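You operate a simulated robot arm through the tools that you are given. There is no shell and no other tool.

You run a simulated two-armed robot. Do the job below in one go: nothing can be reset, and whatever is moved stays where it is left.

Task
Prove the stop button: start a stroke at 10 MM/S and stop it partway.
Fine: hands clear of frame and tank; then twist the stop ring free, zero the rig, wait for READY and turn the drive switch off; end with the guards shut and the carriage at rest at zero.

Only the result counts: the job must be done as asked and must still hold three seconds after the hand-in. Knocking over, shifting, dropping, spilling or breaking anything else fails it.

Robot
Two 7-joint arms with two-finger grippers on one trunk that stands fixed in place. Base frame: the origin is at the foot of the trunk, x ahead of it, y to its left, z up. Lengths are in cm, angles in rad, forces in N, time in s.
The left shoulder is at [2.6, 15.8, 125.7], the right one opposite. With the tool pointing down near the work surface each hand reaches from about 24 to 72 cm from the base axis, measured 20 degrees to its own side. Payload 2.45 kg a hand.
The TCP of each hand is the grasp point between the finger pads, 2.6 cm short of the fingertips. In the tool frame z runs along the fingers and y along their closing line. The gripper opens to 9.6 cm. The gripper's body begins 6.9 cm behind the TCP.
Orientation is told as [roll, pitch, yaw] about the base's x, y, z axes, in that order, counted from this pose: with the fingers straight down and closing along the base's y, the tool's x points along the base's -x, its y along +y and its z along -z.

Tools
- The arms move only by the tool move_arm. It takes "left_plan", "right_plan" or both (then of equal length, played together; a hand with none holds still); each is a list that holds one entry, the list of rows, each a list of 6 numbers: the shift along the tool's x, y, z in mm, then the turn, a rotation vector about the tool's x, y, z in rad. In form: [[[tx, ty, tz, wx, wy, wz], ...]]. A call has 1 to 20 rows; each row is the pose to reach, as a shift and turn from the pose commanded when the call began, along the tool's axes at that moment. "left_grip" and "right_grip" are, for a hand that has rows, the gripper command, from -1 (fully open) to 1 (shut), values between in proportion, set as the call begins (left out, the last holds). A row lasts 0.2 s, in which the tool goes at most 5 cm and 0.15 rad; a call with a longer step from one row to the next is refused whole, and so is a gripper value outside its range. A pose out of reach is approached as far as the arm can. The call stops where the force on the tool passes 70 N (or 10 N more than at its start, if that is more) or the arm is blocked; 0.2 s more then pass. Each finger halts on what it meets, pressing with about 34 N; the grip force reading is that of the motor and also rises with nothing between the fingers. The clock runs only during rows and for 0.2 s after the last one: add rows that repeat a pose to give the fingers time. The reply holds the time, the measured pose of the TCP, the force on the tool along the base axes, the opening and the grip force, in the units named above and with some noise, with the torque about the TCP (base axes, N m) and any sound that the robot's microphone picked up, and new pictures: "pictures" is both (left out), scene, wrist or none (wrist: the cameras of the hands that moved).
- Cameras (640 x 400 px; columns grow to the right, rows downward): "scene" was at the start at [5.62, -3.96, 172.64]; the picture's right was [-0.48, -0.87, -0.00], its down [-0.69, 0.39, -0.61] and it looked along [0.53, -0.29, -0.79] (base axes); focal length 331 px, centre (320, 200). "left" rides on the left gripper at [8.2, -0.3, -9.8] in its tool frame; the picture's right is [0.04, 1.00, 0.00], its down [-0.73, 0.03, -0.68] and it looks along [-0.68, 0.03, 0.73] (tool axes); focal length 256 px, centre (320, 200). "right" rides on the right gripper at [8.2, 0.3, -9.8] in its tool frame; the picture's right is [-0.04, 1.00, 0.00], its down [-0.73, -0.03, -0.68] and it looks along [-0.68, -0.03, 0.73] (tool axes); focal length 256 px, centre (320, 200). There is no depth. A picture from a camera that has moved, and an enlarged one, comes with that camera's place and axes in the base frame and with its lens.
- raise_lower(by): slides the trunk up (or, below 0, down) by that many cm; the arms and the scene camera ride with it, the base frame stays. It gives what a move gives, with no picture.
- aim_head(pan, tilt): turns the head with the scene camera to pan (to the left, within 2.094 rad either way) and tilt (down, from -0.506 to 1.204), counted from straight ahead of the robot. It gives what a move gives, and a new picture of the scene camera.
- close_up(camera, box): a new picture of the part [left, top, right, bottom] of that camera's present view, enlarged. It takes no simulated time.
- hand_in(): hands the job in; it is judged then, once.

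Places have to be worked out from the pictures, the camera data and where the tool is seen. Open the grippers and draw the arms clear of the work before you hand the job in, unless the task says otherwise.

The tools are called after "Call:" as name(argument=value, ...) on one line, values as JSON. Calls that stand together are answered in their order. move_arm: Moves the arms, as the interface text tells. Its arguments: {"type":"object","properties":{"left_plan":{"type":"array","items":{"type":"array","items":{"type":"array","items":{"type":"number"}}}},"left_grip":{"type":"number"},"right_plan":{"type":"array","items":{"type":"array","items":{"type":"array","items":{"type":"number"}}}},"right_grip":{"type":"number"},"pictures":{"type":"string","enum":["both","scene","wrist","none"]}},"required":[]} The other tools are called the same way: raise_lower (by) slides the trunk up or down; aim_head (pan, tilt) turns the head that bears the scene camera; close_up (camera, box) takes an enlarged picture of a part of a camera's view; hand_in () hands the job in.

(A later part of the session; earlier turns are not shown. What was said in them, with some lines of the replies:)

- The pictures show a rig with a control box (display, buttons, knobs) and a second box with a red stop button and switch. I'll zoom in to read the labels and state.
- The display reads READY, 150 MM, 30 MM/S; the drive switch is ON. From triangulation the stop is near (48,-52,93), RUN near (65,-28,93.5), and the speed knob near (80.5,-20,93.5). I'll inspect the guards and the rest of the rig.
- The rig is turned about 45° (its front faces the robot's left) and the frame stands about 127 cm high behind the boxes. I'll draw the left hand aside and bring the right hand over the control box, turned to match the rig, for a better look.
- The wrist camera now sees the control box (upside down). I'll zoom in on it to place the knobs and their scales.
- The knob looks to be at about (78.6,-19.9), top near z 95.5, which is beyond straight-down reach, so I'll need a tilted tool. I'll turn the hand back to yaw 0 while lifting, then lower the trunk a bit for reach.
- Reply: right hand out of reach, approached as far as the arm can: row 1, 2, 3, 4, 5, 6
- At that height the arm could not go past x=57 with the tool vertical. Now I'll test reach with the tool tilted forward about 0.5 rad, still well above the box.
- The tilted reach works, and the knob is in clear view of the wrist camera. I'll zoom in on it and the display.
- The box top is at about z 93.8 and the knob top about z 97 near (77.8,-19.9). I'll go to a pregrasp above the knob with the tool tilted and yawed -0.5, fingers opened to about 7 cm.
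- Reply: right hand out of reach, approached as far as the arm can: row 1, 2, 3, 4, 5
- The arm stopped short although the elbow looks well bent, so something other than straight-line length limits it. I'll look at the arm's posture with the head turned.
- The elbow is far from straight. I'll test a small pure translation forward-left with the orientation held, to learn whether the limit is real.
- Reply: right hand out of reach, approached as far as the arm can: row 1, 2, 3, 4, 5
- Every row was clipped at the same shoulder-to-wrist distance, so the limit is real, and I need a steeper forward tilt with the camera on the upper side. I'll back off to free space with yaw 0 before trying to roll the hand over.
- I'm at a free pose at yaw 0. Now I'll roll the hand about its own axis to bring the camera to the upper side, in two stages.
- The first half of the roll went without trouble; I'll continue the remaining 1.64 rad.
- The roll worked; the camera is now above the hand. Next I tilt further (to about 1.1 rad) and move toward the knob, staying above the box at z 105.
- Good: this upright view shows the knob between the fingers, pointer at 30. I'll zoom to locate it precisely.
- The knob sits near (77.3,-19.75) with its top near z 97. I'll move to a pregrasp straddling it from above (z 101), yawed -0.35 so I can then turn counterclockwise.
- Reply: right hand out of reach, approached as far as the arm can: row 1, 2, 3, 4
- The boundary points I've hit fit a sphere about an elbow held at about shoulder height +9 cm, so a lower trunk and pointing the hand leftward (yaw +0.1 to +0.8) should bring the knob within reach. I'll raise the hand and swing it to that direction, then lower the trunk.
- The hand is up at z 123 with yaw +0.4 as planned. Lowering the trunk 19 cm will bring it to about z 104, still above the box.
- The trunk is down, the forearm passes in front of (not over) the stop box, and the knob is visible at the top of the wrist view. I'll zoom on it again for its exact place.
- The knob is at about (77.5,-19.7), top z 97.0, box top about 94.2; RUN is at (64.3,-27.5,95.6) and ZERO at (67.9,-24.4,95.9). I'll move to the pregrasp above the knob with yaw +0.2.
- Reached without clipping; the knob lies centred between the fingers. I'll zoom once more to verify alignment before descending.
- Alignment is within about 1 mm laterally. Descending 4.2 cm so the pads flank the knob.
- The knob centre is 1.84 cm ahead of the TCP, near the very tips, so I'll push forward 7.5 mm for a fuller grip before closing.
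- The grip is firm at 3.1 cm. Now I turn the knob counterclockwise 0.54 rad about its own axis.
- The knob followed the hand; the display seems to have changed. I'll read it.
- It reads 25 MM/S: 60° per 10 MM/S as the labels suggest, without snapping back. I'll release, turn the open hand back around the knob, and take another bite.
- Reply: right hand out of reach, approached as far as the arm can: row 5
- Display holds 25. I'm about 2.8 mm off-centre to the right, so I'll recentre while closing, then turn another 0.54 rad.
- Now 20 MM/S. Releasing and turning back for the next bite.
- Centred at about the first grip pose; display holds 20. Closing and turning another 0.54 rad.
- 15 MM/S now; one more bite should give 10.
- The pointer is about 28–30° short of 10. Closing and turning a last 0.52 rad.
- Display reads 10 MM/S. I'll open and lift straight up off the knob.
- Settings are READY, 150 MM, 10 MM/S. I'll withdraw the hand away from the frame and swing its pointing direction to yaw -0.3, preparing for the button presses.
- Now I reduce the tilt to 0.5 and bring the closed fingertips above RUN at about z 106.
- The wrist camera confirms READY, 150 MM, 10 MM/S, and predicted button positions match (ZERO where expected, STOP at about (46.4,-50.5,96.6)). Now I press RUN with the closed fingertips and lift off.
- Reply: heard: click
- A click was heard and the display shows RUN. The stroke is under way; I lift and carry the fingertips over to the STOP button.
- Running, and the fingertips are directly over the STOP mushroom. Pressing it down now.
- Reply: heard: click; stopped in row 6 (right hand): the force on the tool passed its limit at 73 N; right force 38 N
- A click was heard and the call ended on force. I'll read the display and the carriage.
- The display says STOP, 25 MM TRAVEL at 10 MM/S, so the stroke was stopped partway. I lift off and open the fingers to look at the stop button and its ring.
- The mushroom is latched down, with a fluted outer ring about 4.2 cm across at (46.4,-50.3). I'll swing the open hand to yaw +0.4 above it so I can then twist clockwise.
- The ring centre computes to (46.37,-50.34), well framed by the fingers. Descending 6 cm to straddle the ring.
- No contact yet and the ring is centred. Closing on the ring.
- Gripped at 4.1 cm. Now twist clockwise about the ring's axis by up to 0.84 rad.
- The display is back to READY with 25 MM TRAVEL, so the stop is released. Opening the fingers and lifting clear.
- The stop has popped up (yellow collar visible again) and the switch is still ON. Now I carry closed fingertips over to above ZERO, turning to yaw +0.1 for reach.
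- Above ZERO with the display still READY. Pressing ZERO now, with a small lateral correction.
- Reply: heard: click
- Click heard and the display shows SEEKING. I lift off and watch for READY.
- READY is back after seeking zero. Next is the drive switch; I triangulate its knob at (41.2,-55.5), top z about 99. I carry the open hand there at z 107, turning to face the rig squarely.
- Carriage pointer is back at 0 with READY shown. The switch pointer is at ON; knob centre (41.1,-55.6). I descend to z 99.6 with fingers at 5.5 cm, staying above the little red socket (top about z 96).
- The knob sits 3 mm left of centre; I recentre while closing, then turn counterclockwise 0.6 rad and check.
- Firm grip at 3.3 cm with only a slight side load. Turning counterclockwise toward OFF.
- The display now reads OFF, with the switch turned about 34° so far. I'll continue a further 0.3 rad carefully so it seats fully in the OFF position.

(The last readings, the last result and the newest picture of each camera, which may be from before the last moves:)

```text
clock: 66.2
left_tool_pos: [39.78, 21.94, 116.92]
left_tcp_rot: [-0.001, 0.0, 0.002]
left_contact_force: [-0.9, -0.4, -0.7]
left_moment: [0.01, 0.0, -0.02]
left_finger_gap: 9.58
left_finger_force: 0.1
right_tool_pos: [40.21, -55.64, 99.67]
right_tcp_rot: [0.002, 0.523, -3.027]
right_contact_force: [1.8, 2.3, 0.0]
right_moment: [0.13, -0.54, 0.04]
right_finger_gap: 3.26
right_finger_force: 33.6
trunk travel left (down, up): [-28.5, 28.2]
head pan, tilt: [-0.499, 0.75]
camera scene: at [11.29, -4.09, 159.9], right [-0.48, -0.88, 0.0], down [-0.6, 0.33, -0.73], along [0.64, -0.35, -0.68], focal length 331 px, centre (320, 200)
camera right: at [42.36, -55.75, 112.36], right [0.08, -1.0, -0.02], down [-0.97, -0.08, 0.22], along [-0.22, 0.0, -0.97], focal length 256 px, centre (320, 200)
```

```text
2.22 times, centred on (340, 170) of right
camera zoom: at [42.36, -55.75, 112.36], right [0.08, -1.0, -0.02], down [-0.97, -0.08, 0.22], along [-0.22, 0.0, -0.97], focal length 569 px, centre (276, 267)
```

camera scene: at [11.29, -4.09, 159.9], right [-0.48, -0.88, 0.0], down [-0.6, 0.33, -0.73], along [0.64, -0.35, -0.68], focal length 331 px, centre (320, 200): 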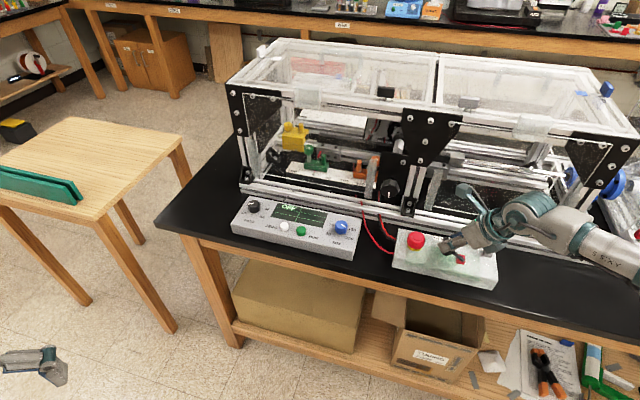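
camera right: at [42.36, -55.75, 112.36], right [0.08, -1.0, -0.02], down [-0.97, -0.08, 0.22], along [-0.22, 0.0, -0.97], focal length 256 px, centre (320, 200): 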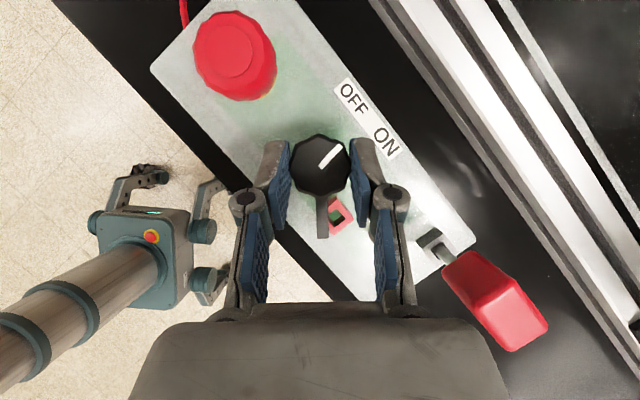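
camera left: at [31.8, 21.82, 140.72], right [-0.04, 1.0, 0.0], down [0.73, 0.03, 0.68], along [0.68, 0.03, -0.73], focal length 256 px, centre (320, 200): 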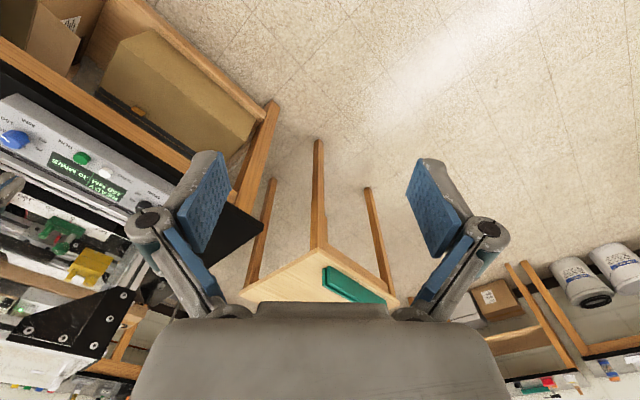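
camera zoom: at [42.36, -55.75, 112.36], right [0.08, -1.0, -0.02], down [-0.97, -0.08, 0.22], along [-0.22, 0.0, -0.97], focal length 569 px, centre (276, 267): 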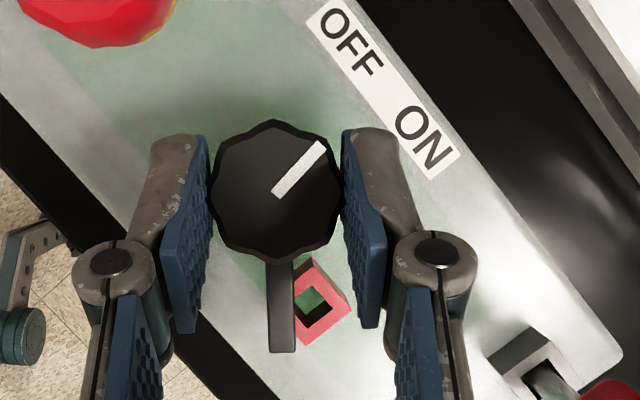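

It turns freely and the pointer is now 8° past centre on the OFF side. Continuing another 0.36 rad toward OFF.

Call:
move_arm(right_plan=[[[0.05, 0.7, 0.03, 0.06, 0, -0.104], [0.2, 1.5, 0.12, 0.12, 0, -0.2078], [0.46, 2.4, 0.26, 0.18, 0, -0.3117]]], pictures="both")

Call:
close_up(camera="right", box=[200, 80, 480, 260])

```text
clock: 67.0
left_tool_pos: [39.74, 21.92, 117.02]
left_tcp_rot: [-0.001, -0.001, 0.002]
left_contact_force: [0.4, 0.6, 0.2]
left_moment: [0.0, 0.01, 0.0]
left_finger_gap: 9.6
left_finger_force: 0.0
right_tool_pos: [40.31, -55.89, 99.7]
right_tcp_rot: [0.002, 0.522, -2.666]
right_contact_force: [0.5, -0.2, 0.2]
right_moment: [-0.24, -0.41, -0.01]
right_finger_gap: 3.24
right_finger_force: 34.1
trunk travel left (down, up): [-28.5, 28.2]
head pan, tilt: [-0.499, 0.75]
camera scene: at [11.28, -4.16, 159.9], right [-0.48, -0.88, 0.0], down [-0.6, 0.33, -0.73], along [0.64, -0.35, -0.68], focal length 331 px, centre (320, 200)
camera right: at [42.3, -55.22, 112.36], right [0.43, -0.9, -0.02], down [-0.88, -0.42, 0.22], along [-0.21, -0.08, -0.97], focal length 256 px, centre (320, 200)
```

scene: 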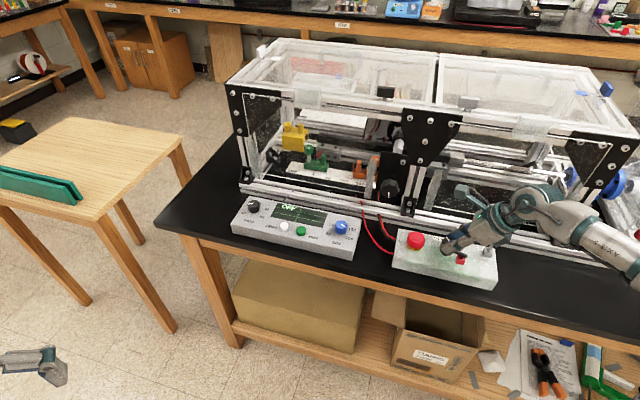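
right: 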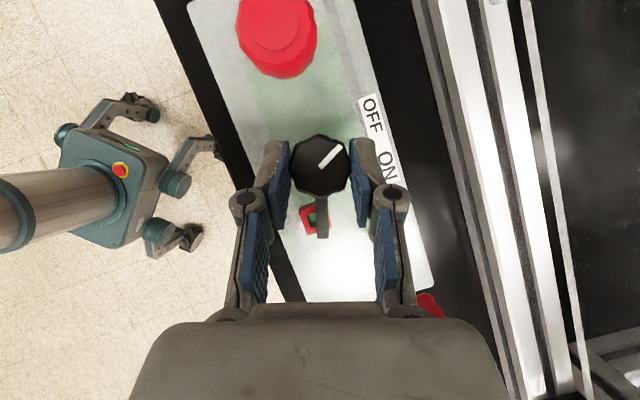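

```text
2.22 times, centred on (340, 170) of right
camera zoom: at [42.3, -55.22, 112.36], right [0.43, -0.9, -0.02], down [-0.88, -0.42, 0.22], along [-0.21, -0.08, -0.97], focal length 569 px, centre (276, 267)
```

zoom: 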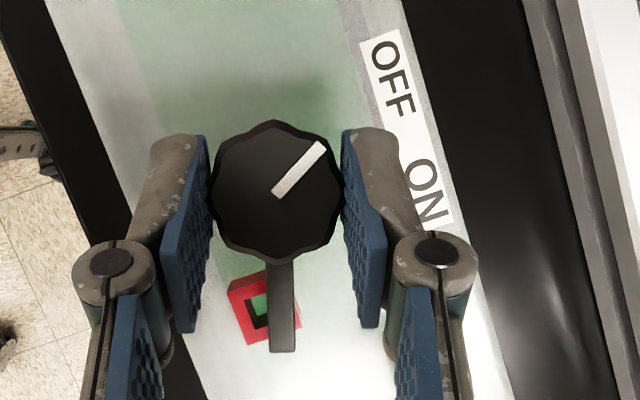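

Pointer is now about 29° on the OFF side with no resistance. I'll give it the last 0.28 rad to mirror the ON position and feel for the end stop.

Call:
move_arm(right_plan=[[[0.03, 0.8, 0.02, 0.05, 0, -0.0866], [0.14, 1.6, 0.08, 0.1, 0, -0.173], [0.28, 2.26, 0.16, 0.14, 0, -0.2425]]], pictures="both")

Call:
close_up(camera="right", box=[200, 80, 480, 260])

```text
clock: 67.8
left_tool_pos: [39.67, 21.96, 117.12]
left_tcp_rot: [0.001, 0.001, 0.002]
left_contact_force: [-0.4, -0.3, 0.8]
left_moment: [-0.01, 0.0, 0.0]
left_finger_gap: 9.59
left_finger_force: 0.0
right_tool_pos: [40.35, -56.09, 99.74]
right_tcp_rot: [0.003, 0.522, -2.387]
right_contact_force: [1.1, -3.6, 4.7]
right_moment: [-0.11, 0.48, -0.03]
right_finger_gap: 3.25
right_finger_force: 34.2
trunk travel left (down, up): [-28.5, 28.2]
head pan, tilt: [-0.499, 0.75]
camera scene: at [11.22, -4.18, 159.91], right [-0.48, -0.88, 0.0], down [-0.6, 0.33, -0.73], along [0.64, -0.35, -0.68], focal length 331 px, centre (320, 200)
camera right: at [42.15, -54.87, 112.35], right [0.66, -0.75, -0.02], down [-0.73, -0.64, 0.22], along [-0.18, -0.13, -0.97], focal length 256 px, centre (320, 200)
```

scene: 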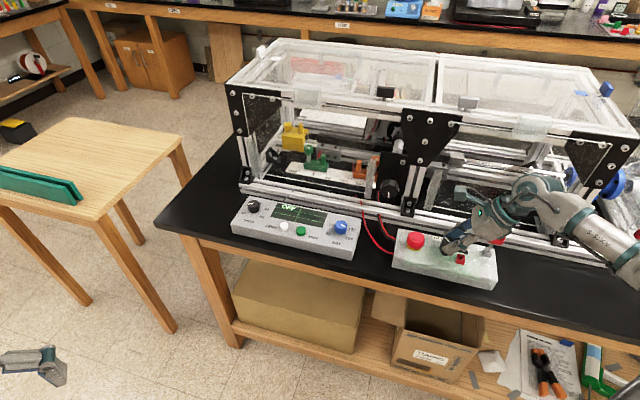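
right: 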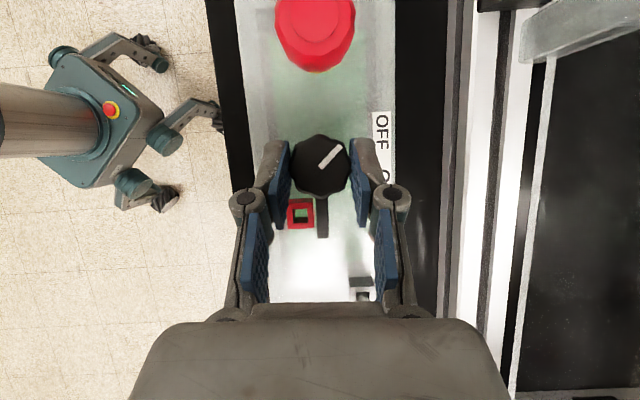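

```text
2.22 times, centred on (340, 170) of right
camera zoom: at [42.15, -54.87, 112.35], right [0.66, -0.75, -0.02], down [-0.73, -0.64, 0.22], along [-0.18, -0.13, -0.97], focal length 569 px, centre (276, 267)
```

zoom: 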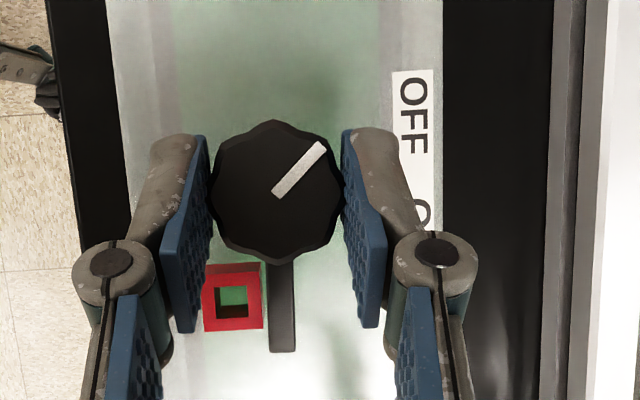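

The pointer now aims at OFF, 90° from ON, with a slight end-stop force. Opening and lifting straight up.

Call:
move_arm(right_plan=[[[0, 0, 0, 0, 0, 0], [0, 0, 0, 0, 0, 0], [13, 0, -23, 0, 0, 0], [27, 0, -46, 0, 0, 0], [39.9, 0, -69.4, 0, 0, 0]]], right_grip=-0.15, pictures="both")

Call:
close_up(camera="right", box=[200, 60, 480, 260])

Call:
close_up(camera="scene", box=[225, 110, 450, 262])

```text
clock: 69.0
left_tool_pos: [39.75, 22.06, 117.0]
left_tcp_rot: [0.0, 0.001, 0.002]
left_contact_force: [-0.7, 0.5, -0.3]
left_moment: [-0.03, 0.02, -0.01]
left_finger_gap: 9.6
left_finger_force: 0.0
right_tool_pos: [40.57, -56.2, 107.89]
right_tcp_rot: [0.002, 0.52, -2.389]
right_contact_force: [0.7, -0.1, 0.8]
right_moment: [-0.03, -0.01, -0.04]
right_finger_gap: 5.54
right_finger_force: 0.1
trunk travel left (down, up): [-28.5, 28.2]
head pan, tilt: [-0.499, 0.75]
camera scene: at [11.26, -4.1, 159.9], right [-0.48, -0.88, 0.0], down [-0.6, 0.33, -0.73], along [0.64, -0.35, -0.68], focal length 331 px, centre (320, 200)
camera right: at [42.33, -55.0, 120.43], right [0.66, -0.75, -0.02], down [-0.73, -0.64, 0.22], along [-0.18, -0.13, -0.97], focal length 256 px, centre (320, 200)
```

scene: 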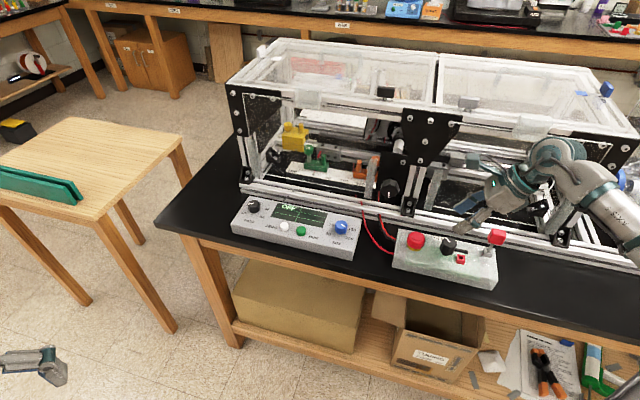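
right: 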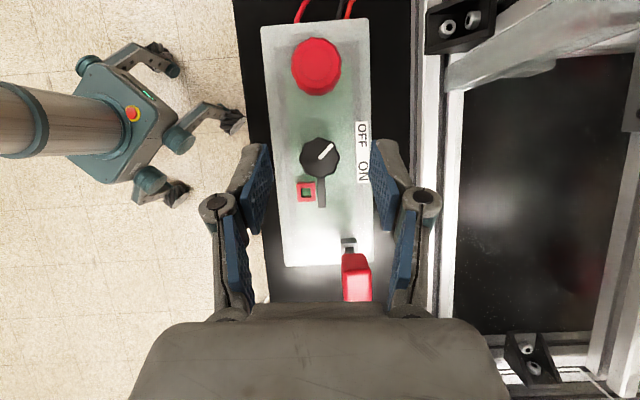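

```text
2.00 times, centred on (340, 160) of right
camera zoom: at [42.33, -55.0, 120.43], right [0.66, -0.75, -0.02], down [-0.73, -0.64, 0.22], along [-0.18, -0.13, -0.97], focal length 512 px, centre (280, 280)
```

zoom: 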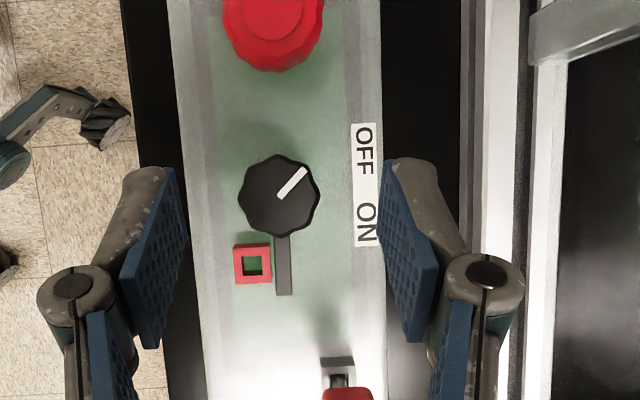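

```text
2.63 times, centred on (338, 186) of scene
camera zoom: at [11.26, -4.1, 159.9], right [-0.48, -0.88, 0.0], down [-0.6, 0.33, -0.73], along [0.64, -0.35, -0.68], focal length 870 px, centre (274, 237)
```

zoom: 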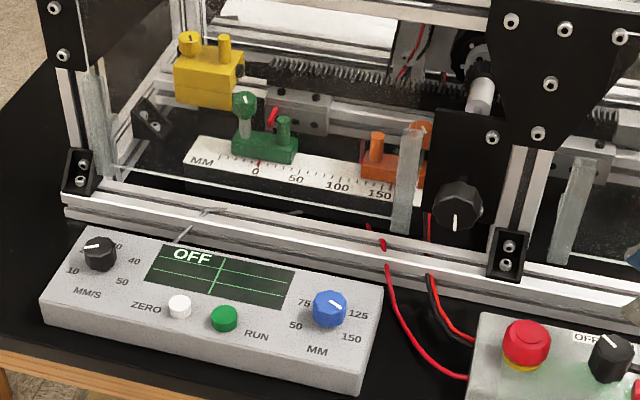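

Everything reads as wanted: display OFF, pointer at OFF, carriage pointer at zero, stop ring released. Now I draw the right hand up and back, away from the rig.

Call:
move_arm(right_plan=[[[20, 0, -35, 0, 0, 0], [39.8, 0, -69.4, 0, 0, 0], [57.6, -44.2, -77.6, 0, 0, 0], [75.4, -88.4, -85.9, 0, 0, 0], [93.2, -132.6, -94.1, 0, 0, 0], [111, -176.8, -102.4, 0, 0, 0], [128.8, -221, -110.6, 0, 0, 0]]], pictures="scene")

```text
clock: 70.6
left_tool_pos: [39.57, 22.27, 117.07]
left_tcp_rot: [-0.001, -0.003, 0.002]
left_contact_force: [-0.6, -0.3, 0.2]
left_moment: [-0.02, -0.02, 0.02]
left_finger_gap: 9.62
left_finger_force: 0.1
right_tool_pos: [29.38, -35.88, 123.79]
right_tcp_rot: [0.002, 0.522, -2.386]
right_contact_force: [0.0, 0.7, -0.3]
right_moment: [0.0, -0.03, -0.04]
right_finger_gap: 5.51
right_finger_force: 0.0
trunk travel left (down, up): [-28.5, 28.2]
head pan, tilt: [-0.499, 0.75]
camera scene: at [11.07, -3.79, 159.93], right [-0.48, -0.88, 0.0], down [-0.6, 0.33, -0.73], along [0.64, -0.35, -0.68], focal length 331 px, centre (320, 200)
```

scene: 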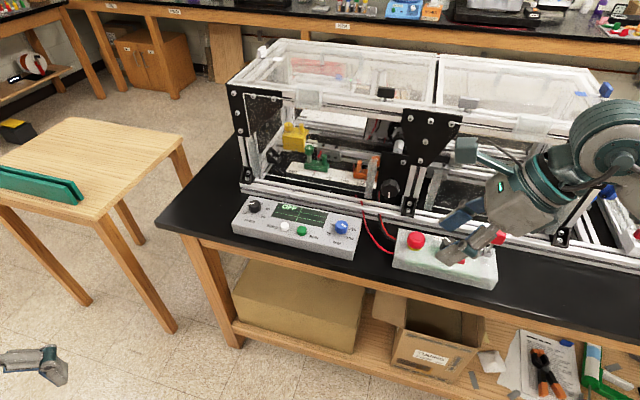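

The hand is clear. I open the gripper fully, drawing back a little more, and then inspect the whole rig.

Call:
move_arm(right_plan=[[[0, -30, -10, 0, 0, 0], [0, -60, -20, 0, 0, 0], [0, -60, -20, 0, 0, 0]]], right_grip=-1, pictures="scene")

Call:
aim_head(pan=-0.75, tilt=0.75)

Call:
close_up(camera="scene", box=[110, 20, 330, 160])

Call:
close_up(camera="scene", box=[90, 130, 310, 280])

Call:
close_up(camera="scene", box=[300, 20, 640, 280])

```text
clock: 71.4
left_tool_pos: [39.67, 22.2, 116.85]
left_tcp_rot: [-0.002, 0.002, 0.003]
left_contact_force: [0.4, -0.5, 0.1]
left_moment: [0.0, 0.04, -0.02]
left_finger_gap: 9.58
left_finger_force: 0.0
right_tool_pos: [24.83, -32.2, 125.32]
right_tcp_rot: [0.001, 0.521, -2.387]
right_contact_force: [1.1, -0.2, -0.7]
right_moment: [-0.02, 0.02, 0.02]
right_finger_gap: 9.61
right_finger_force: 0.1
trunk travel left (down, up): [-28.5, 28.2]
head pan, tilt: [-0.499, 0.75]
camera scene: at [11.27, -3.88, 159.9], right [-0.48, -0.88, 0.0], down [-0.6, 0.33, -0.73], along [0.64, -0.35, -0.68], focal length 331 px, centre (320, 200)
```

scene: 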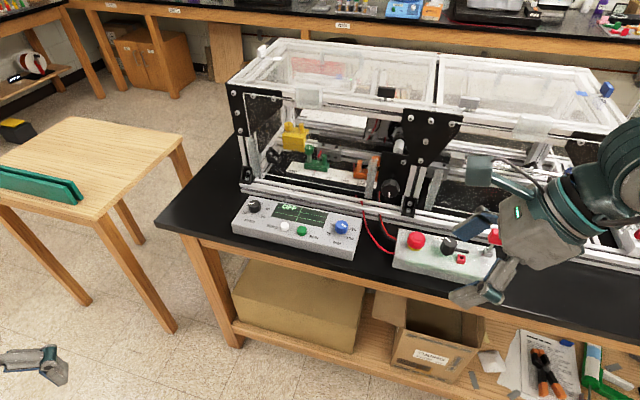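

```text
clock: 72.2
left_tool_pos: [39.73, 22.08, 116.94]
left_tcp_rot: [0.0, 0.0, 0.002]
left_contact_force: [-0.4, 0.2, -0.9]
left_moment: [0.01, 0.01, 0.04]
left_finger_gap: 9.6
left_finger_force: 0.1
right_tool_pos: [24.68, -32.35, 125.28]
right_tcp_rot: [0.001, 0.522, -2.388]
right_contact_force: [-0.2, 0.1, 0.1]
right_moment: [-0.04, -0.02, -0.03]
right_finger_gap: 9.6
right_finger_force: 0.0
trunk travel left (down, up): [-28.5, 28.2]
head pan, tilt: [-0.75, 0.75]
camera scene: at [9.94, -5.67, 159.91], right [-0.68, -0.73, 0.0], down [-0.5, 0.47, -0.73], along [0.53, -0.5, -0.68], focal length 331 px, centre (320, 200)
```

scene: 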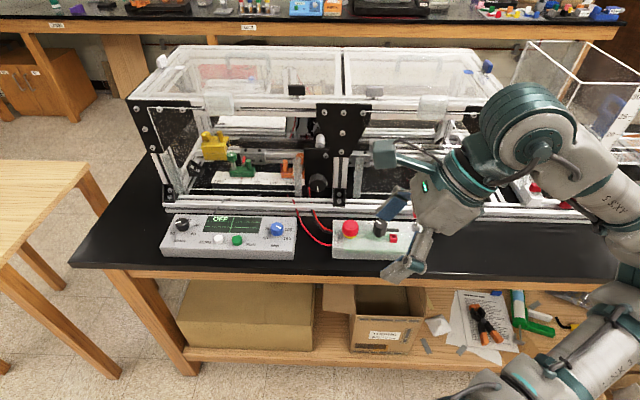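

```text
2.86 times, centred on (220, 90) of scene
camera zoom: at [9.94, -5.67, 159.91], right [-0.68, -0.73, 0.0], down [-0.5, 0.47, -0.73], along [0.53, -0.5, -0.68], focal length 945 px, centre (606, 514)
```

zoom: 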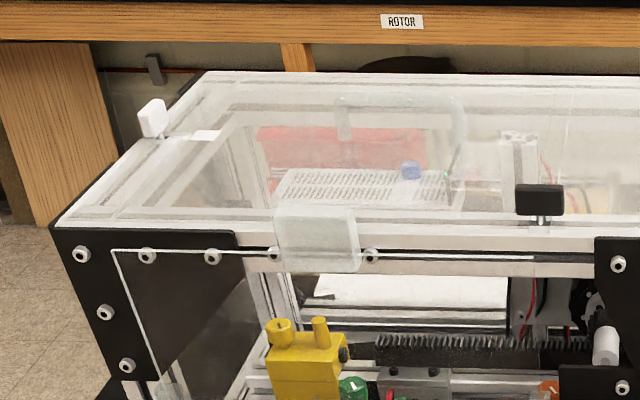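

```text
2.67 times, centred on (200, 205) of scene
camera zoom: at [9.94, -5.67, 159.91], right [-0.68, -0.73, 0.0], down [-0.5, 0.47, -0.73], along [0.53, -0.5, -0.68], focal length 882 px, centre (640, 187)
```

zoom: 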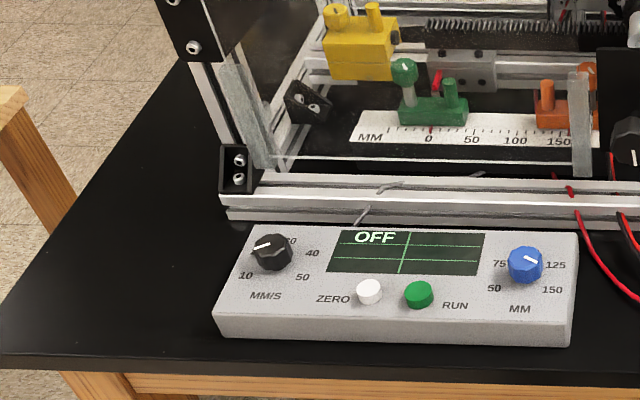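

```text
1.54 times, centred on (470, 150) of scene
camera zoom: at [9.94, -5.67, 159.91], right [-0.68, -0.73, 0.0], down [-0.5, 0.47, -0.73], along [0.53, -0.5, -0.68], focal length 509 px, centre (89, 277)
```

zoom: 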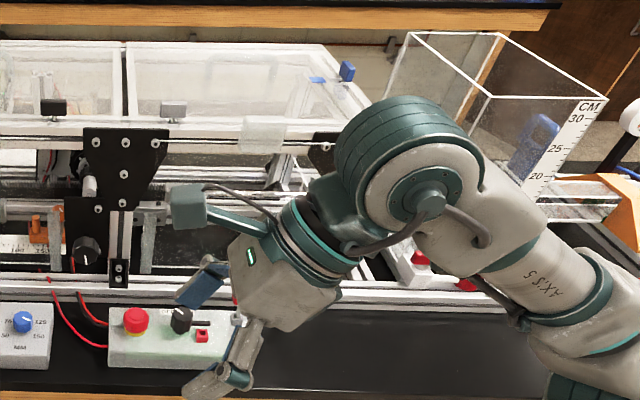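

The stroke was stopped at 25 mm, the ring is released, the rig is zeroed, the switch and display read OFF, the carriage pointer sits at 0, the guards are shut and both hands are clear and open. Handing in.

Call:
hand_in()

```text
The job is handed in.
```

The stop button worked: I started a 150 mm stroke at 10 MM/S and the stop halted it at 25 mm of travel, with the display showing STOP.

- **Release:** I twisted the stop ring clockwise. The button popped up and the display went back to READY.
- **Zero:** I pressed ZERO. The display showed SEEKING and then READY, and the carriage pointer returned to 0.
- **Drive switch:** It is turned fully to OFF and the display reads OFF.
- **End state:** The guards are shut as they were at the start, and both hands are open and clear of the frame and tank. I saw nothing else moved or touched.

The speed knob is still at 10 MM/S; it was at 30 MM/S when I started.
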